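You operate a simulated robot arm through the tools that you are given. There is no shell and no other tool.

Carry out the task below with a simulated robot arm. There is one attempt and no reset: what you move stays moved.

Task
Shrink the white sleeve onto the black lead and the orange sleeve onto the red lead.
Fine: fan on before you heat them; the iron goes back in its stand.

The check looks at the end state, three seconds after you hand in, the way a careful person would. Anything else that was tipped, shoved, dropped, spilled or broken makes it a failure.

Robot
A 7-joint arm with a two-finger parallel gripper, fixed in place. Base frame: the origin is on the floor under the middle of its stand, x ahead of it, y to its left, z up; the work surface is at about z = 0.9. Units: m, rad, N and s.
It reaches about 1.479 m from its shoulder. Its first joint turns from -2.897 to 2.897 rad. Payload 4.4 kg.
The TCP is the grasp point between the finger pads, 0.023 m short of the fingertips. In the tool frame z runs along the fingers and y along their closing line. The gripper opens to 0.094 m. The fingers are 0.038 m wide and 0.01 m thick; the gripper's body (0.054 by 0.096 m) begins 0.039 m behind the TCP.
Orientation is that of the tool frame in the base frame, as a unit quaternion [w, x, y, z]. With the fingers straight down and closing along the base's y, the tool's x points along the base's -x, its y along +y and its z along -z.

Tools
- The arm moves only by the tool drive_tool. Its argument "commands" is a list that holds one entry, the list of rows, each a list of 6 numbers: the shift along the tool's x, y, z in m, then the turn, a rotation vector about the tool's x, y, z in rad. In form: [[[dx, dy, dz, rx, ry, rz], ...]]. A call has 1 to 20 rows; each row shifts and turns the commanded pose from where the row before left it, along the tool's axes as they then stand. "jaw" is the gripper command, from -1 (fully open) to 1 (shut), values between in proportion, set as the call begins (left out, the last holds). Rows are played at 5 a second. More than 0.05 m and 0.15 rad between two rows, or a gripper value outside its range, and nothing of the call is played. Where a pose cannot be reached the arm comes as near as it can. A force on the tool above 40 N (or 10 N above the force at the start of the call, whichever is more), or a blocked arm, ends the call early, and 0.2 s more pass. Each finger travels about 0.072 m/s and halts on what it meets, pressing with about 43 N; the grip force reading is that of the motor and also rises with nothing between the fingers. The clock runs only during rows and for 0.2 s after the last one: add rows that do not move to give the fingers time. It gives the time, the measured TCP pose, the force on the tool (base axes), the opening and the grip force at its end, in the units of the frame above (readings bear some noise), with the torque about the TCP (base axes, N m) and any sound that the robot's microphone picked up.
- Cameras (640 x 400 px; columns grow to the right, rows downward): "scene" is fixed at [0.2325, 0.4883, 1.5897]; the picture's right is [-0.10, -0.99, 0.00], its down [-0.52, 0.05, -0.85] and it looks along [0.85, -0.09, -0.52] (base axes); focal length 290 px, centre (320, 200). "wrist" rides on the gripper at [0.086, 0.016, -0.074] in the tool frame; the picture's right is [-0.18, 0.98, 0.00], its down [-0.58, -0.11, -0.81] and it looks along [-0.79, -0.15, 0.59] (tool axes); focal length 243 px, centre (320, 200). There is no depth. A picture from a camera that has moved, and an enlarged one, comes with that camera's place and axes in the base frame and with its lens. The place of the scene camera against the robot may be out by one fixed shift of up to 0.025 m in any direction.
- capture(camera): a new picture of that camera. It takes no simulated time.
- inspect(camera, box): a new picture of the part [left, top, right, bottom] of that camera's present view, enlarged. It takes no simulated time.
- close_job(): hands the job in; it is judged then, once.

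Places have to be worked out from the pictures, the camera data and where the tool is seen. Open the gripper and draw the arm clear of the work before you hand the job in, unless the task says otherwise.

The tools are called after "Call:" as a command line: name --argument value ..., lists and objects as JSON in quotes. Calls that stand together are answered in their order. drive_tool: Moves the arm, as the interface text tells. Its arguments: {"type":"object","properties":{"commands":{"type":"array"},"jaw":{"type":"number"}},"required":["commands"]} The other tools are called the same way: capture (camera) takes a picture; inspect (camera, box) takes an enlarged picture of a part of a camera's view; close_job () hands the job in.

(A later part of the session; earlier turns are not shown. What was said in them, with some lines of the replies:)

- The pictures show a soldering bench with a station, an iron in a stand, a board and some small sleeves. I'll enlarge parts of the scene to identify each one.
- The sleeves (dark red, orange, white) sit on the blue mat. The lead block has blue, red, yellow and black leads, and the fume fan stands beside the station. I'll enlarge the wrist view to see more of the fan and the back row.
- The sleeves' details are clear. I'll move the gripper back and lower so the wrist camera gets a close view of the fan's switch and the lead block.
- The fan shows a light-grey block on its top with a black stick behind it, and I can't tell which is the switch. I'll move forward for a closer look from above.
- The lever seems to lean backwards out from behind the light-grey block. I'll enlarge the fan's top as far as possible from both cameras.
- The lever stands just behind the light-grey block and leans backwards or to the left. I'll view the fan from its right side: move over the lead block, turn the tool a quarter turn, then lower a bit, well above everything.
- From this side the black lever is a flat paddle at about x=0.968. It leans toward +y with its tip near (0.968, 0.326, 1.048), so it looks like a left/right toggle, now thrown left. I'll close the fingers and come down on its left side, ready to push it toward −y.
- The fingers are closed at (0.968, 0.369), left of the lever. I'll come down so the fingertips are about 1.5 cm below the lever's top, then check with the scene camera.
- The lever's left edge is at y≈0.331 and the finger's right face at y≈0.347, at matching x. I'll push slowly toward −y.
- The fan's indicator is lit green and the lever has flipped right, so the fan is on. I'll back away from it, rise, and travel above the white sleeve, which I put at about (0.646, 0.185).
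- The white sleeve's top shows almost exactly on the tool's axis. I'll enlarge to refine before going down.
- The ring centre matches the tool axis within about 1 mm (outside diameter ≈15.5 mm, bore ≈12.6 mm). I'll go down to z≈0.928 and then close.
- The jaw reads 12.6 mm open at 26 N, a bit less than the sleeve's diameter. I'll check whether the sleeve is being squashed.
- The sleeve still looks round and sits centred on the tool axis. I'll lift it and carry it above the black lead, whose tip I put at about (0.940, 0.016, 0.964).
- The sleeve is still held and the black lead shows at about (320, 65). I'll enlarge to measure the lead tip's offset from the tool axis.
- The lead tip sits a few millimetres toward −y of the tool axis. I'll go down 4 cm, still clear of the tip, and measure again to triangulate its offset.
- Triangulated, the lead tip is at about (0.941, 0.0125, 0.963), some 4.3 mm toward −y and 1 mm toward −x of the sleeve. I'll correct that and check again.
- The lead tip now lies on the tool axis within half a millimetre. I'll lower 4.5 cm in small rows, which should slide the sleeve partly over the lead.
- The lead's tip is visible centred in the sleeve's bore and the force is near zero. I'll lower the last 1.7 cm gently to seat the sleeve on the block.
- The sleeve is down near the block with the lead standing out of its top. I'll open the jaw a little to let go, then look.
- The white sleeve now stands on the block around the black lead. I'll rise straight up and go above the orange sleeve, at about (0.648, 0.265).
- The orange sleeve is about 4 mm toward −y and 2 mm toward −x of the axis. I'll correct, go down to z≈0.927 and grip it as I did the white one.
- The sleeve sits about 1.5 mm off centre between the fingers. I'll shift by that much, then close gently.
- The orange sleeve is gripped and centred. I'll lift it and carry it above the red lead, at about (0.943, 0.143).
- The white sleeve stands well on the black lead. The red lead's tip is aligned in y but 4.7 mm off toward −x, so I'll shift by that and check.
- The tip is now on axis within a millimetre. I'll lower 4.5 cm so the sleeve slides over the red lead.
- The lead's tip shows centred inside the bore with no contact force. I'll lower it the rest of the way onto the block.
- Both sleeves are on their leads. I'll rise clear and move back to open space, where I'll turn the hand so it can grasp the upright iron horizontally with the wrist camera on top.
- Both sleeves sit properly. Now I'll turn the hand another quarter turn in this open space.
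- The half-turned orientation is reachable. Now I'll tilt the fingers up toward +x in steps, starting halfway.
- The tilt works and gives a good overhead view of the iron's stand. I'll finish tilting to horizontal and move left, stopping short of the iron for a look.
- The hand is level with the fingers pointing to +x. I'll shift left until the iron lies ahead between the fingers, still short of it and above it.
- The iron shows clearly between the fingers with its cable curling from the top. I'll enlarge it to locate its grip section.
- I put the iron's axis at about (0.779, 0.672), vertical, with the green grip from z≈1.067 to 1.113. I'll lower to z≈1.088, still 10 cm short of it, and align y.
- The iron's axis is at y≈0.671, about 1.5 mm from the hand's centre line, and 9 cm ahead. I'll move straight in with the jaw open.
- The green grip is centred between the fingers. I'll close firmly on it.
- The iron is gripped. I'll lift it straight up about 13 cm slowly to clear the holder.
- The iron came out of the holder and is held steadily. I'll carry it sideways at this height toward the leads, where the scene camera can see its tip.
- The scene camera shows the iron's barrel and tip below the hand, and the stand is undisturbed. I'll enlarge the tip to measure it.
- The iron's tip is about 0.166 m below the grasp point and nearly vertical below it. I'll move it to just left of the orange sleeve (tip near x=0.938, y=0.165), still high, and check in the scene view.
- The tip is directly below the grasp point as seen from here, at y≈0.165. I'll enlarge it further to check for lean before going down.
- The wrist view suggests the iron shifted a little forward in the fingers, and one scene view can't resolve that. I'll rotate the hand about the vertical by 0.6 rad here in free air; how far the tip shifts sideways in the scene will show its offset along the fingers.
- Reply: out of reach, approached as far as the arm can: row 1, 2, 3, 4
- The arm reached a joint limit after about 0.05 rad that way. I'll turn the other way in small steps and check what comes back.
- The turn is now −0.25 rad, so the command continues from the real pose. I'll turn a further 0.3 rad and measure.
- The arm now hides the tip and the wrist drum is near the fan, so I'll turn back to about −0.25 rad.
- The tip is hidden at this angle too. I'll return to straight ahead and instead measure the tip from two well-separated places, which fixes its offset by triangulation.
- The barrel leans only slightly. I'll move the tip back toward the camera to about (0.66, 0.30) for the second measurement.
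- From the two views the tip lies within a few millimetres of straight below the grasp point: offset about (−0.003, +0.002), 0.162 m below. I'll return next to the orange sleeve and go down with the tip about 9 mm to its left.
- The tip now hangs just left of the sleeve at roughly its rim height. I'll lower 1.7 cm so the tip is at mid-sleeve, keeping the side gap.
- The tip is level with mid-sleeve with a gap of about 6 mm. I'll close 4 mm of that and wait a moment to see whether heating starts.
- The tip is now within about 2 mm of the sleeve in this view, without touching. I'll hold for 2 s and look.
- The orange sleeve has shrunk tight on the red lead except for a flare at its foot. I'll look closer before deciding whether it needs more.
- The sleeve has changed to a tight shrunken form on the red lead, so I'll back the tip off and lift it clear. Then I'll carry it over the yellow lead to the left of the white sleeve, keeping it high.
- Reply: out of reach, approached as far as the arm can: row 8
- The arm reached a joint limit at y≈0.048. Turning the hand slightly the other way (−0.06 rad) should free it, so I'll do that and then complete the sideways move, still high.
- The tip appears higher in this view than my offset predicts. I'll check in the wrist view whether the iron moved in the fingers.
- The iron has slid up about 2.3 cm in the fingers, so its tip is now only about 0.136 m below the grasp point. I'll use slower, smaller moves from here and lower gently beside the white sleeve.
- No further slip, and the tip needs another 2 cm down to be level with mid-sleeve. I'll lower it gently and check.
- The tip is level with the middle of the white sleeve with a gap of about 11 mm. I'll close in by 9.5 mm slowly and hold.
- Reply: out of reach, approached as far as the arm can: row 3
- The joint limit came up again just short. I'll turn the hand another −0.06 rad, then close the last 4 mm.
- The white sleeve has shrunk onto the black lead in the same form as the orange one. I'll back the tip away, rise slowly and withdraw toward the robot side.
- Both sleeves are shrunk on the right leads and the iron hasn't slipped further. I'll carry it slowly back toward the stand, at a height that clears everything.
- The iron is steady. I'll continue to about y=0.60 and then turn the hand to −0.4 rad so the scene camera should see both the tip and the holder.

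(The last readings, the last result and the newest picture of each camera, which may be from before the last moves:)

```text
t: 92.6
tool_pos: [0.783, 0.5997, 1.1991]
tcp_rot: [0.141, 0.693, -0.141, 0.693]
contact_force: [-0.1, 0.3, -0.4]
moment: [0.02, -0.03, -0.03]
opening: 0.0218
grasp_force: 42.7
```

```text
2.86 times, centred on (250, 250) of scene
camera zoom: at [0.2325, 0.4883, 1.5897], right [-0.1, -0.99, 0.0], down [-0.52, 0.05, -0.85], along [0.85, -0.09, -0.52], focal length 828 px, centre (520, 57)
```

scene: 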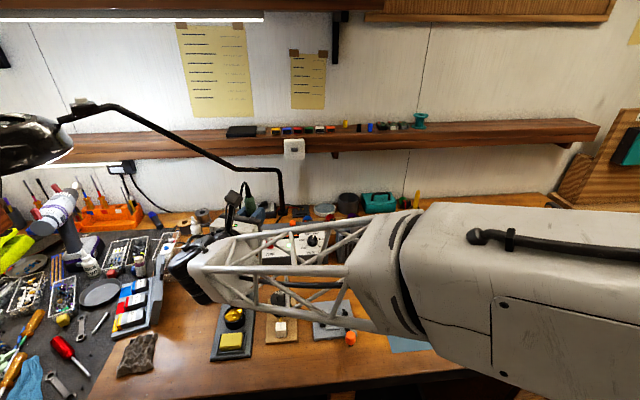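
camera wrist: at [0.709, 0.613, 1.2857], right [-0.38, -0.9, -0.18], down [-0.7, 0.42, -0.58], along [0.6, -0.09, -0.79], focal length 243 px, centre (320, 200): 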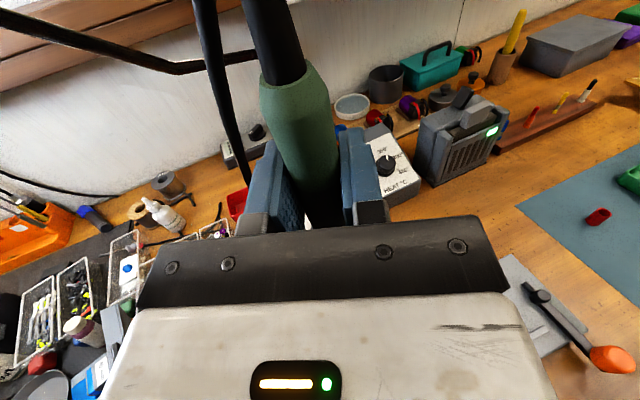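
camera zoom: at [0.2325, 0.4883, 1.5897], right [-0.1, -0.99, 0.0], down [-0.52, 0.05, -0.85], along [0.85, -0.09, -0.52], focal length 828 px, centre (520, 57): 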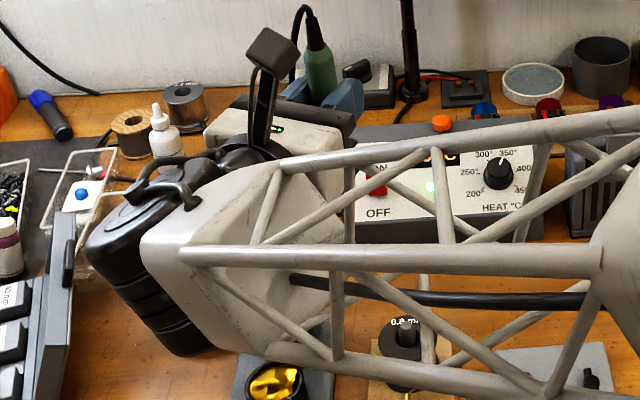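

The forearm hides the holder from this angle, so I'll have to place the iron by calculation. For a better fix on its tip I'll go back to the open spot near (0.64, 0.28), where the camera sees it at a steep angle.

Call:
drive_tool --commands '[[[0, 0, 0, 0.1, 0, 0], [0, 0, 0, 0.1, 0, 0], [0, 0, 0, 0.1, 0, 0], [0, 0, 0, 0.1, 0, 0], [0, 0.01, -0.005, 0, 0, 0], [0, 0.02, -0.009, 0, 0, 0], [0, 0.02, -0.009, 0, 0, 0], [0, 0.02, -0.009, 0, 0, 0], [0, 0.02, -0.009, 0, 0, 0], [0, 0.02, -0.009, 0, 0, 0], [0, 0.02, -0.009, 0, 0, 0], [0, 0.02, -0.009, 0, 0, 0], [0, 0.02, -0.009, 0, 0, 0], [0, 0.02, -0.009, 0, 0, 0], [0, 0.02, -0.009, 0, 0, 0], [0, 0.02, -0.009, 0, 0, 0], [0, 0.02, -0.009, 0, 0, 0], [0, 0.02, -0.009, 0, 0, 0], [0, 0.02, -0.009, 0, 0, 0], [0, 0.01, -0.009, 0, 0, 0]]]'

Call:
drive_tool --commands '[[[0, 0.01, -0.005, 0, 0, 0], [0, 0.01, -0.005, 0, 0, 0], [0, 0, 0, 0, 0, 0], [0, 0, 0, 0, 0, 0]]]'

Call:
inspect --camera "wrist" --box '[250, 20, 390, 225]'

Call:
capture --camera "scene"

```text
t: 96.8
tool_pos: [0.6403, 0.2961, 1.1987]
tcp_rot: [0.002, 0.707, -0.001, 0.707]
contact_force: [0.5, 0.3, -1.3]
moment: [0.0, 0.01, -0.01]
opening: 0.0219
grasp_force: 42.8
```

```text
t: 97.8
tool_pos: [0.6353, 0.2767, 1.1978]
tcp_rot: [0.0, 0.706, 0.0, 0.708]
contact_force: [-0.2, 0.3, -1.1]
moment: [0.0, -0.01, -0.01]
opening: 0.0217
grasp_force: 43.2
```

```text
1.95 times, centred on (320, 122) of wrist
camera zoom: at [0.5609, 0.262, 1.2845], right [0.0, -0.98, -0.18], down [-0.81, 0.11, -0.58], along [0.59, 0.15, -0.79], focal length 473 px, centre (320, 351)
```

zoom: 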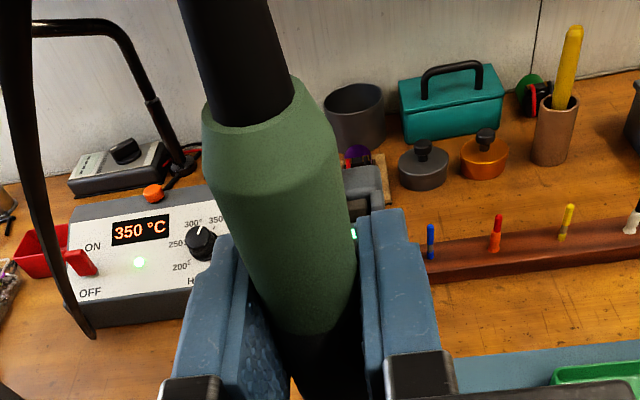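

```text
taken
```

scene: 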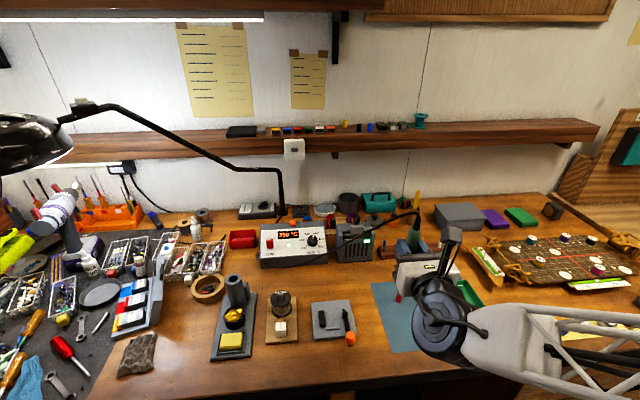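

Call:
inspect --camera "scene" --box '[380, 265, 425, 315]'

Call:
inspect --camera "scene" --box '[215, 265, 265, 320]'

```text
8.00 times, centred on (402, 290) of scene
camera zoom: at [0.2325, 0.4883, 1.5897], right [-0.1, -0.99, 0.0], down [-0.52, 0.05, -0.85], along [0.85, -0.09, -0.52], focal length 2317 px, centre (-340, -520)
```

zoom: 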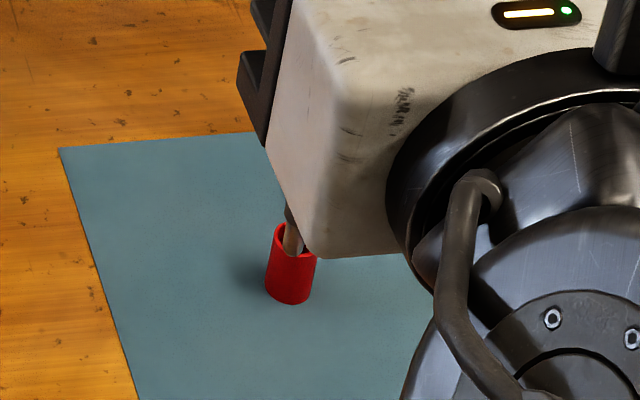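

```text
7.27 times, centred on (240, 292) of scene
camera zoom: at [0.2325, 0.4883, 1.5897], right [-0.1, -0.99, 0.0], down [-0.52, 0.05, -0.85], along [0.85, -0.09, -0.52], focal length 2107 px, centre (902, -473)
```

zoom: 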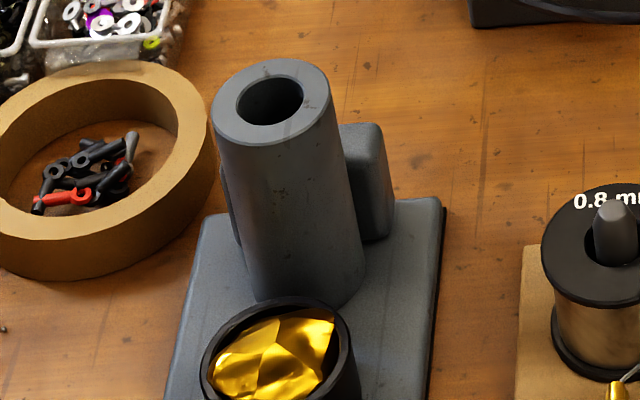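

Call:
inspect --camera "scene" --box '[388, 282, 408, 305]'

```text
16.00 times, centred on (398, 294) of scene
camera zoom: at [0.2325, 0.4883, 1.5897], right [-0.1, -0.99, 0.0], down [-0.52, 0.05, -0.85], along [0.85, -0.09, -0.52], focal length 4635 px, centre (-928, -1296)
```

zoom: 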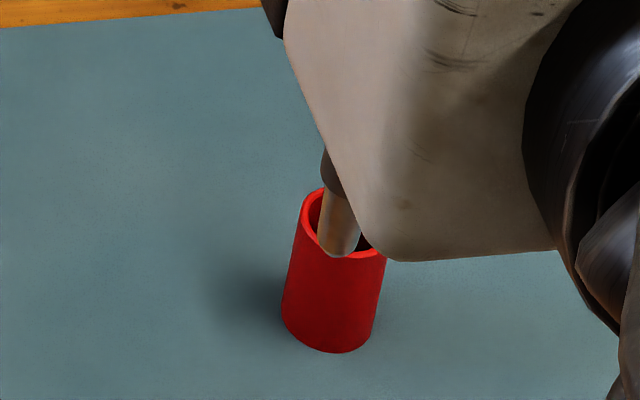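

The measurements agree: the tip is at (0, +0.005, −0.139) from the grasp point and the iron is within about 3° of vertical. The holder's hole is about 24 mm wide, centred near (0.778, 0.673), so I'll move the hand to (0.778, 0.668) at this height.

Call:
drive_tool --commands '[[[0, -0.01, 0.004, 0, 0, 0], [0, -0.02, 0.0073, 0, 0, 0], [0, -0.02, 0.0073, 0, 0, 0], [0, -0.02, 0.0073, 0, 0, 0], [0, -0.02, 0.0073, 0, 0, 0], [0, -0.02, 0.0073, 0, 0, 0], [0, -0.02, 0.0073, 0, 0, 0], [0, -0.02, 0.0073, 0, 0, 0], [0, -0.02, 0.0073, 0, 0, 0], [0, -0.02, 0.0073, 0, 0, 0], [0, -0.02, 0.0073, 0, 0, 0], [0, -0.02, 0.0073, 0, 0, 0], [0, -0.02, 0.0073, 0, 0, 0], [0, -0.02, 0.0073, 0, 0, 0], [0, -0.02, 0.0073, 0, 0, 0], [0, -0.02, 0.0073, 0, 0, 0], [0, -0.02, 0.0073, 0, 0, 0], [0, -0.02, 0.0073, 0, 0, 0], [0, -0.02, 0.0073, 0, 0, 0], [0, -0.02, 0.0073, 0, 0, 0]]]'

Call:
drive_tool --commands '[[[0, 0, 0, 0, 0, 0], [0, 0, 0, 0, 0, 0], [0, 0, 0, 0, 0, 0]]]'

Call:
inspect --camera "wrist" --box '[250, 20, 390, 225]'

Call:
inspect --camera "scene" --box '[190, 200, 300, 320]'

```text
t: 102.0
tool_pos: [0.7773, 0.668, 1.1991]
tcp_rot: [-0.001, 0.707, 0.0, 0.707]
contact_force: [-0.7, 0.0, -0.9]
moment: [-0.01, 0.03, 0.01]
opening: 0.0216
grasp_force: 43.1
```

```text
t: 102.8
tool_pos: [0.7765, 0.6696, 1.1986]
tcp_rot: [0.0, 0.707, 0.0, 0.707]
contact_force: [0.5, -0.4, -0.8]
moment: [-0.02, -0.01, 0.02]
opening: 0.0218
grasp_force: 42.5
```

```text
1.95 times, centred on (320, 122) of wrist
camera zoom: at [0.7026, 0.653, 1.2849], right [0.0, -0.98, -0.18], down [-0.81, 0.11, -0.58], along [0.59, 0.15, -0.79], focal length 473 px, centre (320, 351)
```

zoom: 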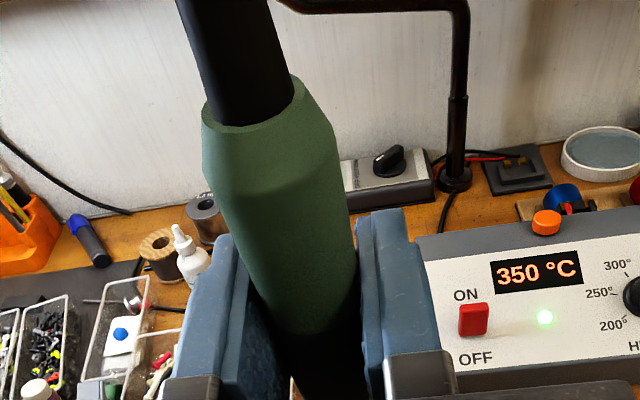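

```text
3.33 times, centred on (245, 260) of scene
camera zoom: at [0.2325, 0.4883, 1.5897], right [-0.1, -0.99, 0.0], down [-0.52, 0.05, -0.85], along [0.85, -0.09, -0.52], focal length 966 px, centre (570, 0)
```

zoom: 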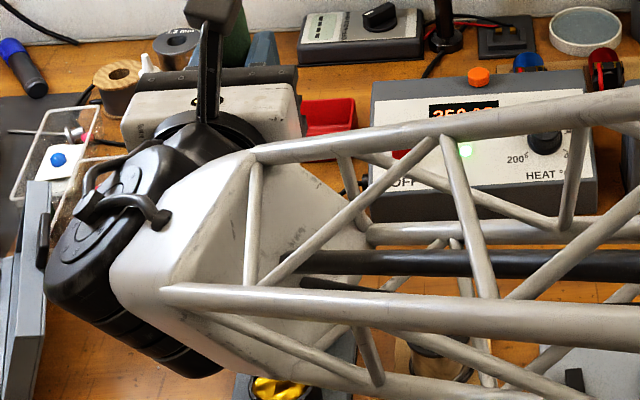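

The tip should now be within about 1–2 mm of the hole's centre. I'll lower slowly, 7 cm first, so the tip just enters the tube, and watch the force.

Call:
drive_tool --commands '[[[0, 0.001, 0.0014, 0, 0, 0], [-0.008, 0, 0, 0, 0, 0], [-0.01, 0, 0, 0, 0, 0], [-0.01, 0, 0, 0, 0, 0], [-0.01, 0, 0, 0, 0, 0], [-0.01, 0, 0, 0, 0, 0], [-0.008, 0, 0, 0, 0, 0], [-0.006, 0, 0, 0, 0, 0], [-0.005, 0, 0, 0, 0, 0], [0, 0, 0, 0, 0, 0]]]'

Call:
inspect --camera "wrist" --box '[250, 20, 390, 225]'

```text
t: 105.0
tool_pos: [0.7778, 0.6671, 1.1313]
tcp_rot: [-0.001, 0.706, 0.001, 0.708]
contact_force: [-0.1, 0.5, -0.9]
moment: [0.01, 0.0, -0.03]
opening: 0.0218
grasp_force: 42.4
```

```text
1.95 times, centred on (320, 122) of wrist
camera zoom: at [0.7038, 0.652, 1.218], right [0.0, -0.98, -0.18], down [-0.81, 0.11, -0.58], along [0.59, 0.15, -0.79], focal length 473 px, centre (320, 351)
```

zoom: 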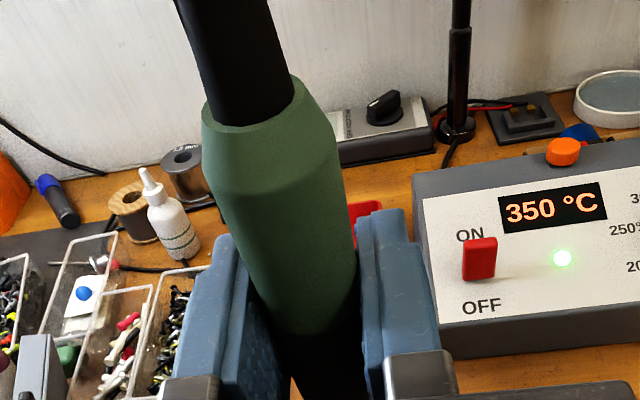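

There's no contact force and no shift in the grip, so the tip went into the tube. I'll continue down 5 cm slowly.

Call:
drive_tool --commands '[[[-0.008, 0, 0, 0, 0, 0], [-0.01, 0, 0, 0, 0, 0], [-0.01, 0, 0, 0, 0, 0], [-0.01, 0, 0, 0, 0, 0], [-0.008, 0, 0, 0, 0, 0], [-0.005, 0, 0, 0, 0, 0], [0, 0, 0, 0, 0, 0]]]'

Call:
inspect --camera "wrist" --box '[250, 20, 390, 225]'

```text
t: 106.6
tool_pos: [0.7776, 0.6668, 1.0792]
tcp_rot: [0.001, 0.707, -0.001, 0.707]
contact_force: [-0.4, -0.7, -0.9]
moment: [0.0, -0.02, 0.02]
opening: 0.0216
grasp_force: 42.7
```

```text
1.95 times, centred on (320, 122) of wrist
camera zoom: at [0.7036, 0.6519, 1.167], right [0.0, -0.98, -0.18], down [-0.81, 0.11, -0.58], along [0.59, 0.15, -0.79], focal length 473 px, centre (320, 351)
```

zoom: 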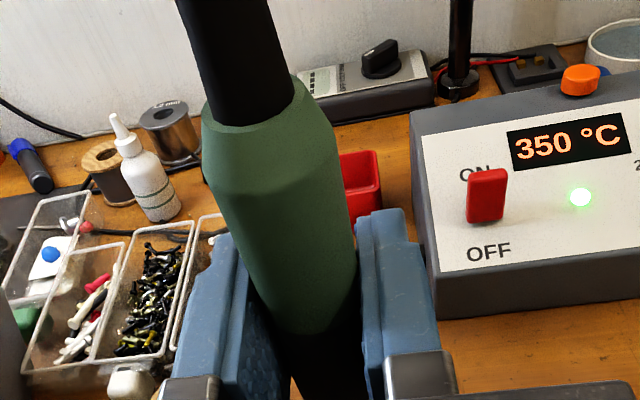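

Still free. I'll lower the last bit in small steps and watch for the handle seating on the tube.

Call:
drive_tool --commands '[[[-0.004, 0, 0, 0, 0, 0], [-0.004, 0, 0, 0, 0, 0], [-0.003, 0, 0, 0, 0, 0], [0, 0, 0, 0, 0, 0]]]'

Call:
inspect --camera "wrist" --box '[250, 20, 390, 225]'

```text
t: 107.6
tool_pos: [0.7782, 0.6668, 1.0696]
tcp_rot: [0.0, 0.707, 0.001, 0.707]
contact_force: [-2.7, 5.0, 5.4]
moment: [0.27, 0.14, -0.03]
opening: 0.022
grasp_force: 42.4
```

```text
1.95 times, centred on (320, 122) of wrist
camera zoom: at [0.7035, 0.6512, 1.1559], right [0.0, -0.98, -0.18], down [-0.81, 0.11, -0.58], along [0.59, 0.15, -0.79], focal length 473 px, centre (320, 351)
```

zoom: 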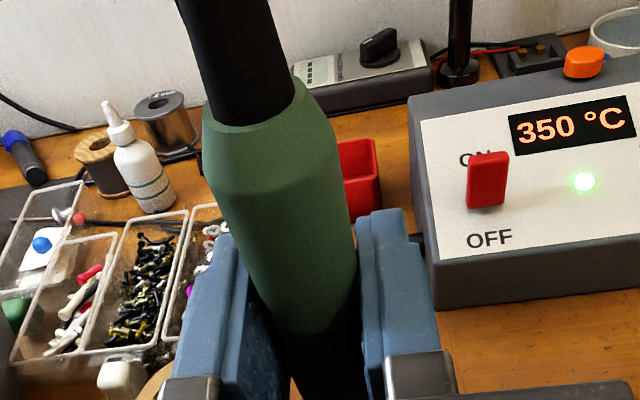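

The collar is touching: about 5 N up, with a side force pointing +y and −x. I'll shift 2 mm toward +y and 1.5 mm toward −x to relieve it.

Call:
drive_tool --commands '[[[0, -0.001, -0.0008, 0, 0, 0], [0, -0.001, -0.0007, 0, 0, 0], [0, 0, 0, 0, 0, 0]]]'

```text
t: 108.4
tool_pos: [0.7767, 0.6682, 1.069]
tcp_rot: [-0.001, 0.707, 0.001, 0.707]
contact_force: [0.1, 0.5, 0.0]
moment: [-0.02, 0.0, -0.03]
opening: 0.0218
grasp_force: 43.4
```

The forces are gone, so the collar has found the mouth of the tube. I'll lower a few more millimetres in 2 mm steps.

Call:
drive_tool --commands '[[[-0.002, 0, 0, 0, 0, 0], [-0.002, 0, 0, 0, 0, 0], [0, 0, 0, 0, 0, 0]]]'

Call:
inspect --camera "wrist" --box '[250, 20, 390, 225]'

```text
t: 109.2
tool_pos: [0.7769, 0.6682, 1.0659]
tcp_rot: [-0.001, 0.707, -0.001, 0.708]
contact_force: [-4.4, -2.0, 9.3]
moment: [-0.08, 0.37, 0.02]
opening: 0.0219
grasp_force: 43.1
```

```text
1.95 times, centred on (320, 122) of wrist
camera zoom: at [0.7029, 0.6531, 1.1528], right [0.0, -0.98, -0.18], down [-0.81, 0.11, -0.58], along [0.59, 0.15, -0.79], focal length 473 px, centre (320, 351)
```

zoom: 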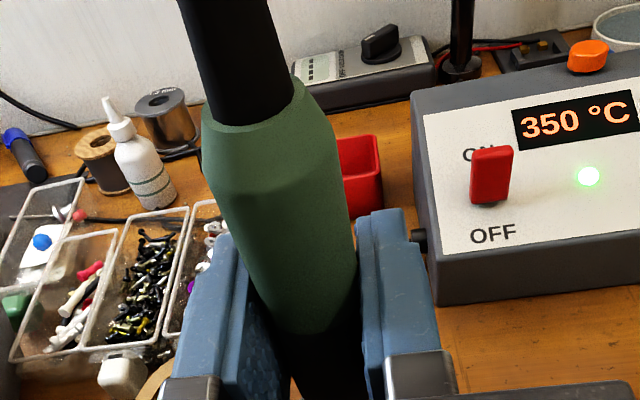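

It's close to the expected seated height (z≈1.065), with a push toward −x and 9 N up. I'll ease 1.5 mm toward −x and read again.

Call:
drive_tool --commands '[[[0, 0.0005, -0.0008, 0, 0, 0], [0, 0, -0.0008, 0, 0, 0], [0, 0, 0, 0, 0, 0]]]'

```text
t: 110.0
tool_pos: [0.7752, 0.669, 1.065]
tcp_rot: [0.001, 0.707, -0.001, 0.707]
contact_force: [11.0, -2.0, 19.0]
moment: [-0.08, -0.43, 0.01]
opening: 0.0217
grasp_force: 43.0
```

It's seated now: 19 N upward, with the side force changed sign. I'll back up 1.5 mm and half a millimetre forward to unload it before releasing.

Call:
drive_tool --commands '[[[0.0015, 0, 0.0006, 0, 0, 0], [0, 0, 0, 0, 0, 0], [0, 0, 0, 0, 0, 0]]]'

Call:
inspect --camera "wrist" --box '[250, 20, 390, 225]'

```text
t: 110.8
tool_pos: [0.7744, 0.6687, 1.0661]
tcp_rot: [0.001, 0.708, -0.001, 0.706]
contact_force: [-2.9, -5.5, 10.7]
moment: [-0.25, 0.31, 0.02]
opening: 0.0218
grasp_force: 42.9
```

```text
1.95 times, centred on (320, 122) of wrist
camera zoom: at [0.7009, 0.6534, 1.1529], right [0.0, -0.98, -0.18], down [-0.81, 0.11, -0.58], along [0.59, 0.15, -0.79], focal length 473 px, centre (320, 351)
```

zoom: 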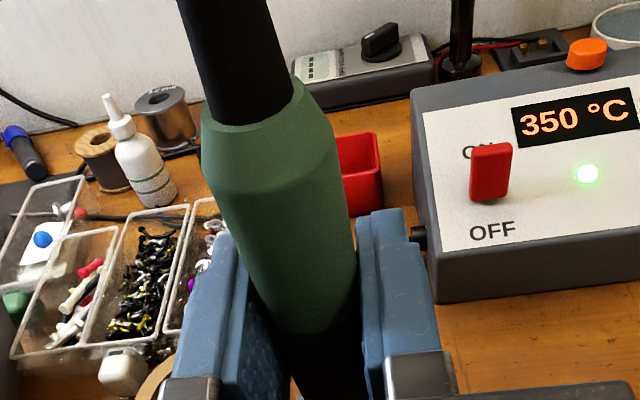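

The load is small and the iron is down in the tube at its seated height. I'll open the jaw to release it and look.

Call:
drive_tool --commands '[[[0, 0, 0, 0, 0, 0], [0, 0, 0, 0, 0, 0], [0, 0, 0, 0, 0, 0], [0, 0, 0, 0, 0, 0]]]' --jaw -0.4

Call:
capture --camera "wrist"

Call:
inspect --camera "wrist" --box '[250, 20, 390, 225]'

```text
t: 111.8
tool_pos: [0.7748, 0.6677, 1.0667]
tcp_rot: [0.001, 0.707, -0.001, 0.707]
contact_force: [-0.1, -0.8, 0.1]
moment: [0.01, -0.01, 0.0]
opening: 0.0656
grasp_force: 0.1
```

```text
taken
camera wrist: at [0.7011, 0.6534, 1.1532], right [0.0, -0.98, -0.18], down [-0.81, 0.11, -0.58], along [0.59, 0.15, -0.79], focal length 243 px, centre (320, 200)
```

wrist: 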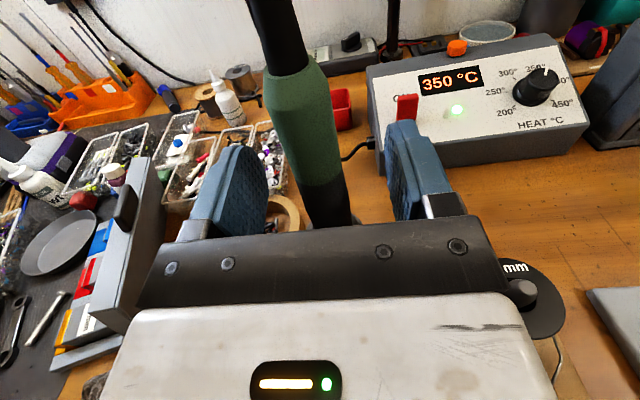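

```text
1.95 times, centred on (320, 122) of wrist
camera zoom: at [0.7011, 0.6534, 1.1532], right [0.0, -0.98, -0.18], down [-0.81, 0.11, -0.58], along [0.59, 0.15, -0.79], focal length 473 px, centre (320, 351)
```

zoom: 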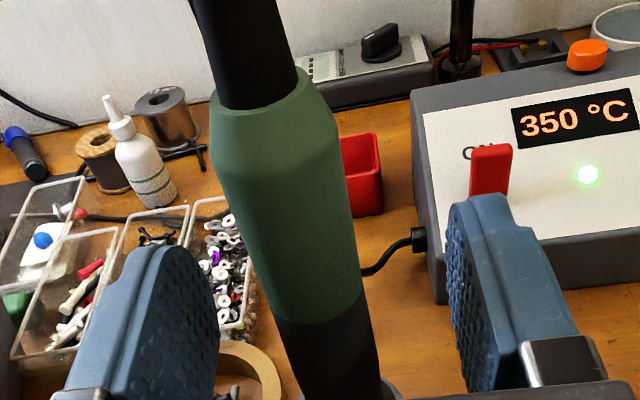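

The iron stands in the holder at its original height and the fingers are clear of it. I'll back straight out and then check the stand.

Call:
drive_tool --commands '[[[0, 0, -0.015, 0, 0, 0], [0, 0, -0.02, 0, 0, 0], [0, 0, -0.025, 0, 0, 0], [0, 0, -0.03, 0, 0, 0], [0, 0, -0.03, 0, 0, 0], [0, 0, 0, 0, 0, 0]]]'

Call:
capture --camera "wrist"

Call:
inspect --camera "wrist" --box '[260, 20, 400, 235]'

```text
t: 113.2
tool_pos: [0.6541, 0.6696, 1.0653]
tcp_rot: [0.0, 0.707, 0.0, 0.707]
contact_force: [-0.1, -0.5, 0.1]
moment: [0.0, 0.01, -0.02]
opening: 0.0659
grasp_force: 0.0
```

```text
taken
camera wrist: at [0.5811, 0.654, 1.1533], right [0.0, -0.98, -0.18], down [-0.81, 0.11, -0.58], along [0.59, 0.15, -0.79], focal length 243 px, centre (320, 200)
```

wrist: 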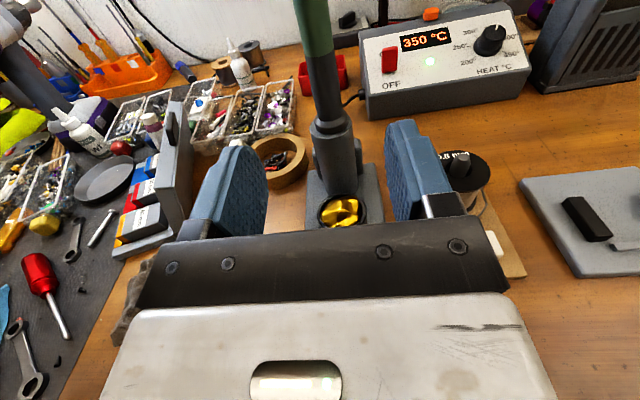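

```text
1.86 times, centred on (330, 128) of wrist
camera zoom: at [0.5811, 0.654, 1.1533], right [0.0, -0.98, -0.18], down [-0.81, 0.11, -0.58], along [0.59, 0.15, -0.79], focal length 451 px, centre (301, 335)
```

zoom: 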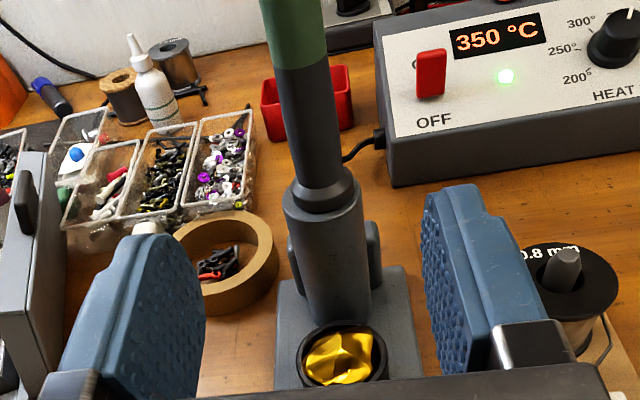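

The iron is fully seated in its holder and the stand hasn't moved. I'll raise the arm well clear and move aside so the scene camera can check everything.

Call:
drive_tool --commands '[[[0.02, 0, 0, 0, 0, 0], [0.04, 0, 0, 0, 0, 0], [0.04, 0, 0, 0, 0, 0], [0.04, 0, 0, 0, 0, 0], [0.04, 0, 0, 0, 0, 0], [0.04, 0, 0, 0, 0, 0], [0, 0.04, 0, 0, 0, 0], [0, 0.04, 0, 0, 0, 0], [0, 0.04, 0, 0, 0, 0], [0, 0.04, 0, 0, 0, 0], [0, 0.04, 0, 0, 0, 0], [0, 0.04, 0, 0, 0, 0], [0, 0.04, 0, 0, 0, 0], [0, 0.04, 0, 0, 0, 0], [0, 0.04, 0, 0, 0, 0], [0, 0.04, 0, 0, 0, 0], [0, 0.04, 0, 0, 0, 0], [0, 0, 0, 0, 0, 0]]]' --jaw -1

Call:
capture --camera "scene"

Call:
inspect --camera "scene" --box '[195, 225, 305, 370]'

Call:
inspect --camera "scene" --box '[325, 200, 480, 280]'

```text
t: 117.0
tool_pos: [0.6533, 0.2292, 1.2862]
tcp_rot: [0.001, 0.708, -0.001, 0.707]
contact_force: [0.1, 0.5, -0.1]
moment: [0.0, 0.01, 0.0]
opening: 0.0939
grasp_force: 0.0
```

```text
taken
```

scene: 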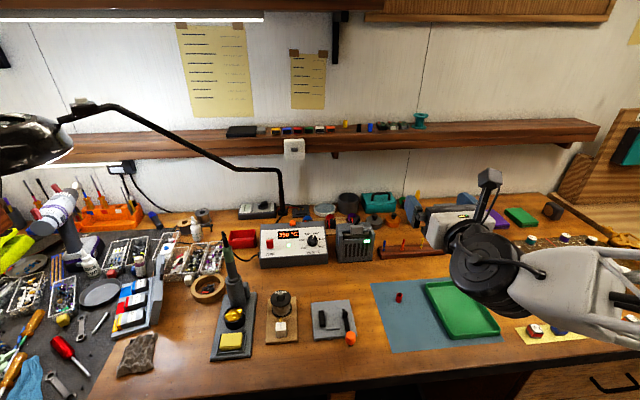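

```text
2.76 times, centred on (250, 298) of scene
camera zoom: at [0.2325, 0.4883, 1.5897], right [-0.1, -0.99, 0.0], down [-0.52, 0.05, -0.85], along [0.85, -0.09, -0.52], focal length 799 px, centre (513, -69)
```

zoom: 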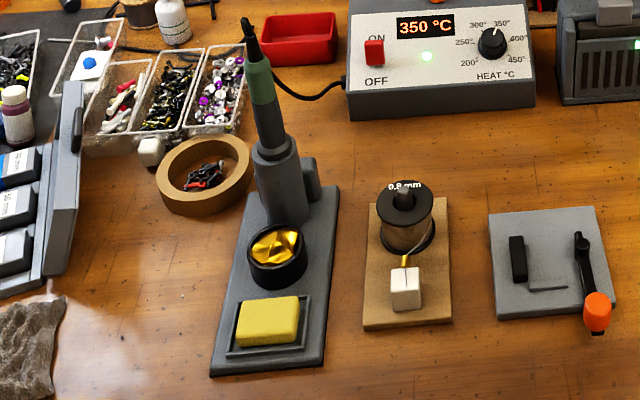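

```text
4.13 times, centred on (402, 240) of scene
camera zoom: at [0.2325, 0.4883, 1.5897], right [-0.1, -0.99, 0.0], down [-0.52, 0.05, -0.85], along [0.85, -0.09, -0.52], focal length 1196 px, centre (-21, 35)
```

zoom: 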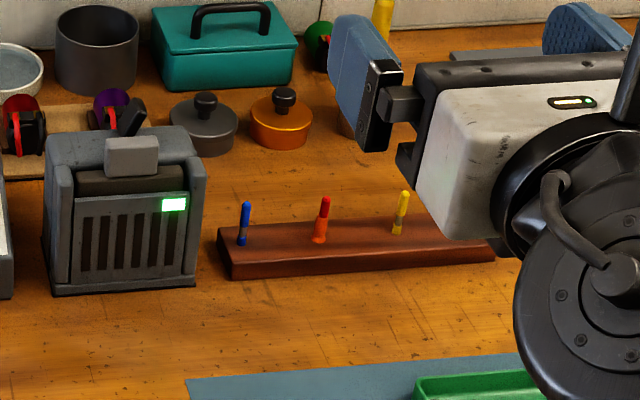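

The iron, stand, spool and fan all look as they should. I'll raise the hand further and draw it back so I can see the white sleeve and the right side of the bench.

Call:
drive_tool --commands '[[[0.04, 0, 0, 0, 0, 0], [0.04, 0, 0, 0, 0, 0], [0.04, -0.02, 0, 0, 0, 0], [0.04, -0.02, 0, 0, 0, 0], [0, -0.04, 0, 0, 0, 0], [0, -0.04, 0, 0, 0, 0], [0, -0.04, 0, 0, 0, 0], [0, 0, 0, 0, 0, 0]]]'

Call:
capture --camera "scene"

Call:
capture --camera "wrist"

```text
t: 118.8
tool_pos: [0.6567, 0.3887, 1.4447]
tcp_rot: [0.0, 0.707, 0.0, 0.707]
contact_force: [0.5, 0.5, -0.7]
moment: [-0.01, -0.04, 0.05]
opening: 0.0941
grasp_force: 0.0
```

```text
taken
```

scene: 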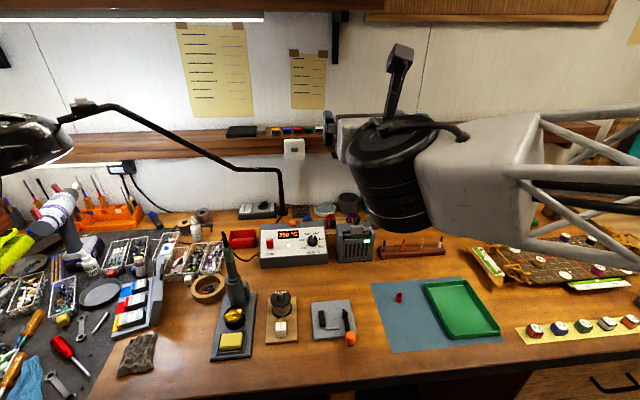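

```text
taken
camera wrist: at [0.5833, 0.374, 1.532], right [0.0, -0.98, -0.18], down [-0.81, 0.11, -0.58], along [0.59, 0.15, -0.79], focal length 243 px, centre (320, 200)
```

wrist: 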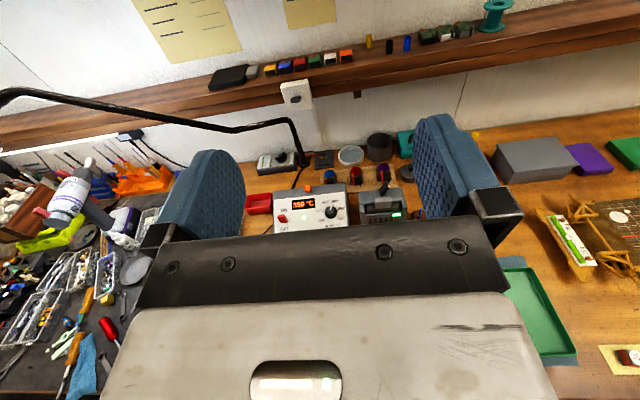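

Call:
inspect --camera "scene" --box '[365, 225, 460, 285]'

Call:
inspect --camera "scene" --box '[460, 220, 640, 350]'

Call:
inspect --camera "scene" --box '[205, 235, 265, 310]'

```text
6.67 times, centred on (412, 255) of scene
camera zoom: at [0.2325, 0.4883, 1.5897], right [-0.1, -0.99, 0.0], down [-0.52, 0.05, -0.85], along [0.85, -0.09, -0.52], focal length 1931 px, centre (-297, -167)
```

zoom: 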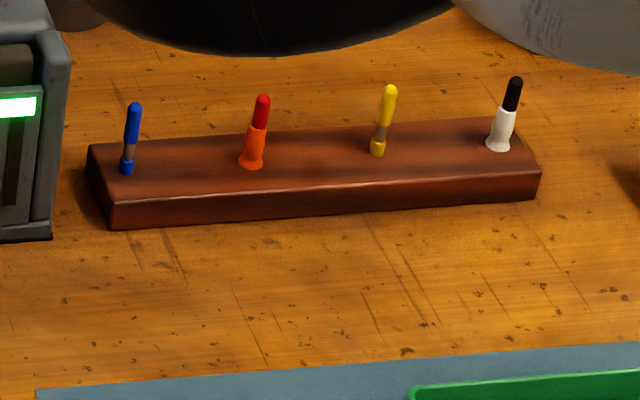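

```text
3.08 times, centred on (550, 285) of scene
camera zoom: at [0.2325, 0.4883, 1.5897], right [-0.1, -0.99, 0.0], down [-0.52, 0.05, -0.85], along [0.85, -0.09, -0.52], focal length 891 px, centre (-388, -62)
```

zoom: 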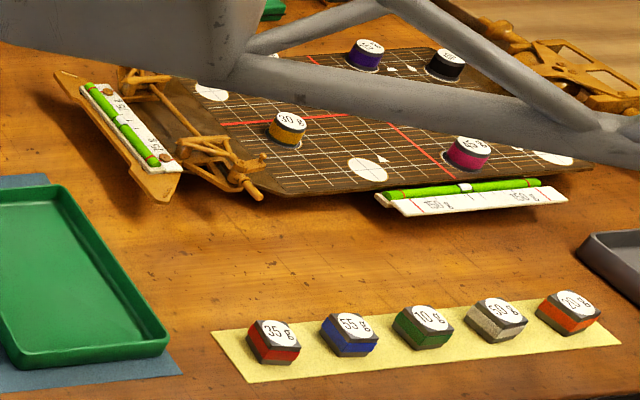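

```text
5.33 times, centred on (235, 272) of scene
camera zoom: at [0.2325, 0.4883, 1.5897], right [-0.1, -0.99, 0.0], down [-0.52, 0.05, -0.85], along [0.85, -0.09, -0.52], focal length 1545 px, centre (773, -187)
```

zoom: 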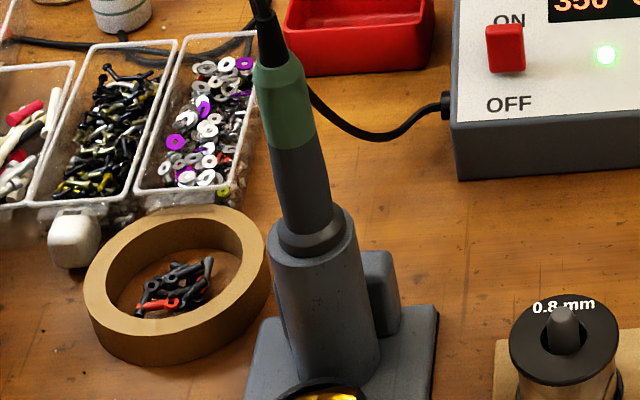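

Everything checks out:
- **Sleeves:** the orange one is shrunk on the red lead and the white one on the black lead.
- **Fan and iron:** the fan is on and the iron is seated in its stand.
- **Bench:** nothing else I can see has moved, the gripper is open, and the arm is clear.

I'm handing the job in.

Call:
close_job

```text
The job is handed in.
```

The white sleeve is shrunk onto the black lead and the orange sleeve onto the red lead. I turned the fan on before any heating and left it running; the iron is back in its stand.

- **Sleeve shape:** both sleeves fit tightly but flare slightly at the foot. Both came out the same, so I took that as their finished shape and didn't heat them further.
- **Iron:** it slid up about 2 cm in the gripper while I was carrying it, but nothing was touched. Putting it back took some light nudging against the holder, up to about 19 N, and it now sits at its original height.
- **Bench:** in the last pictures the lead block, stand, dark red sleeve, weights and the rest of the bench look as they did at the start. The soldering station is still on at 350 °C, as I found it.

The gripper is open and the arm is clear of the work. I don't have the result of the check.
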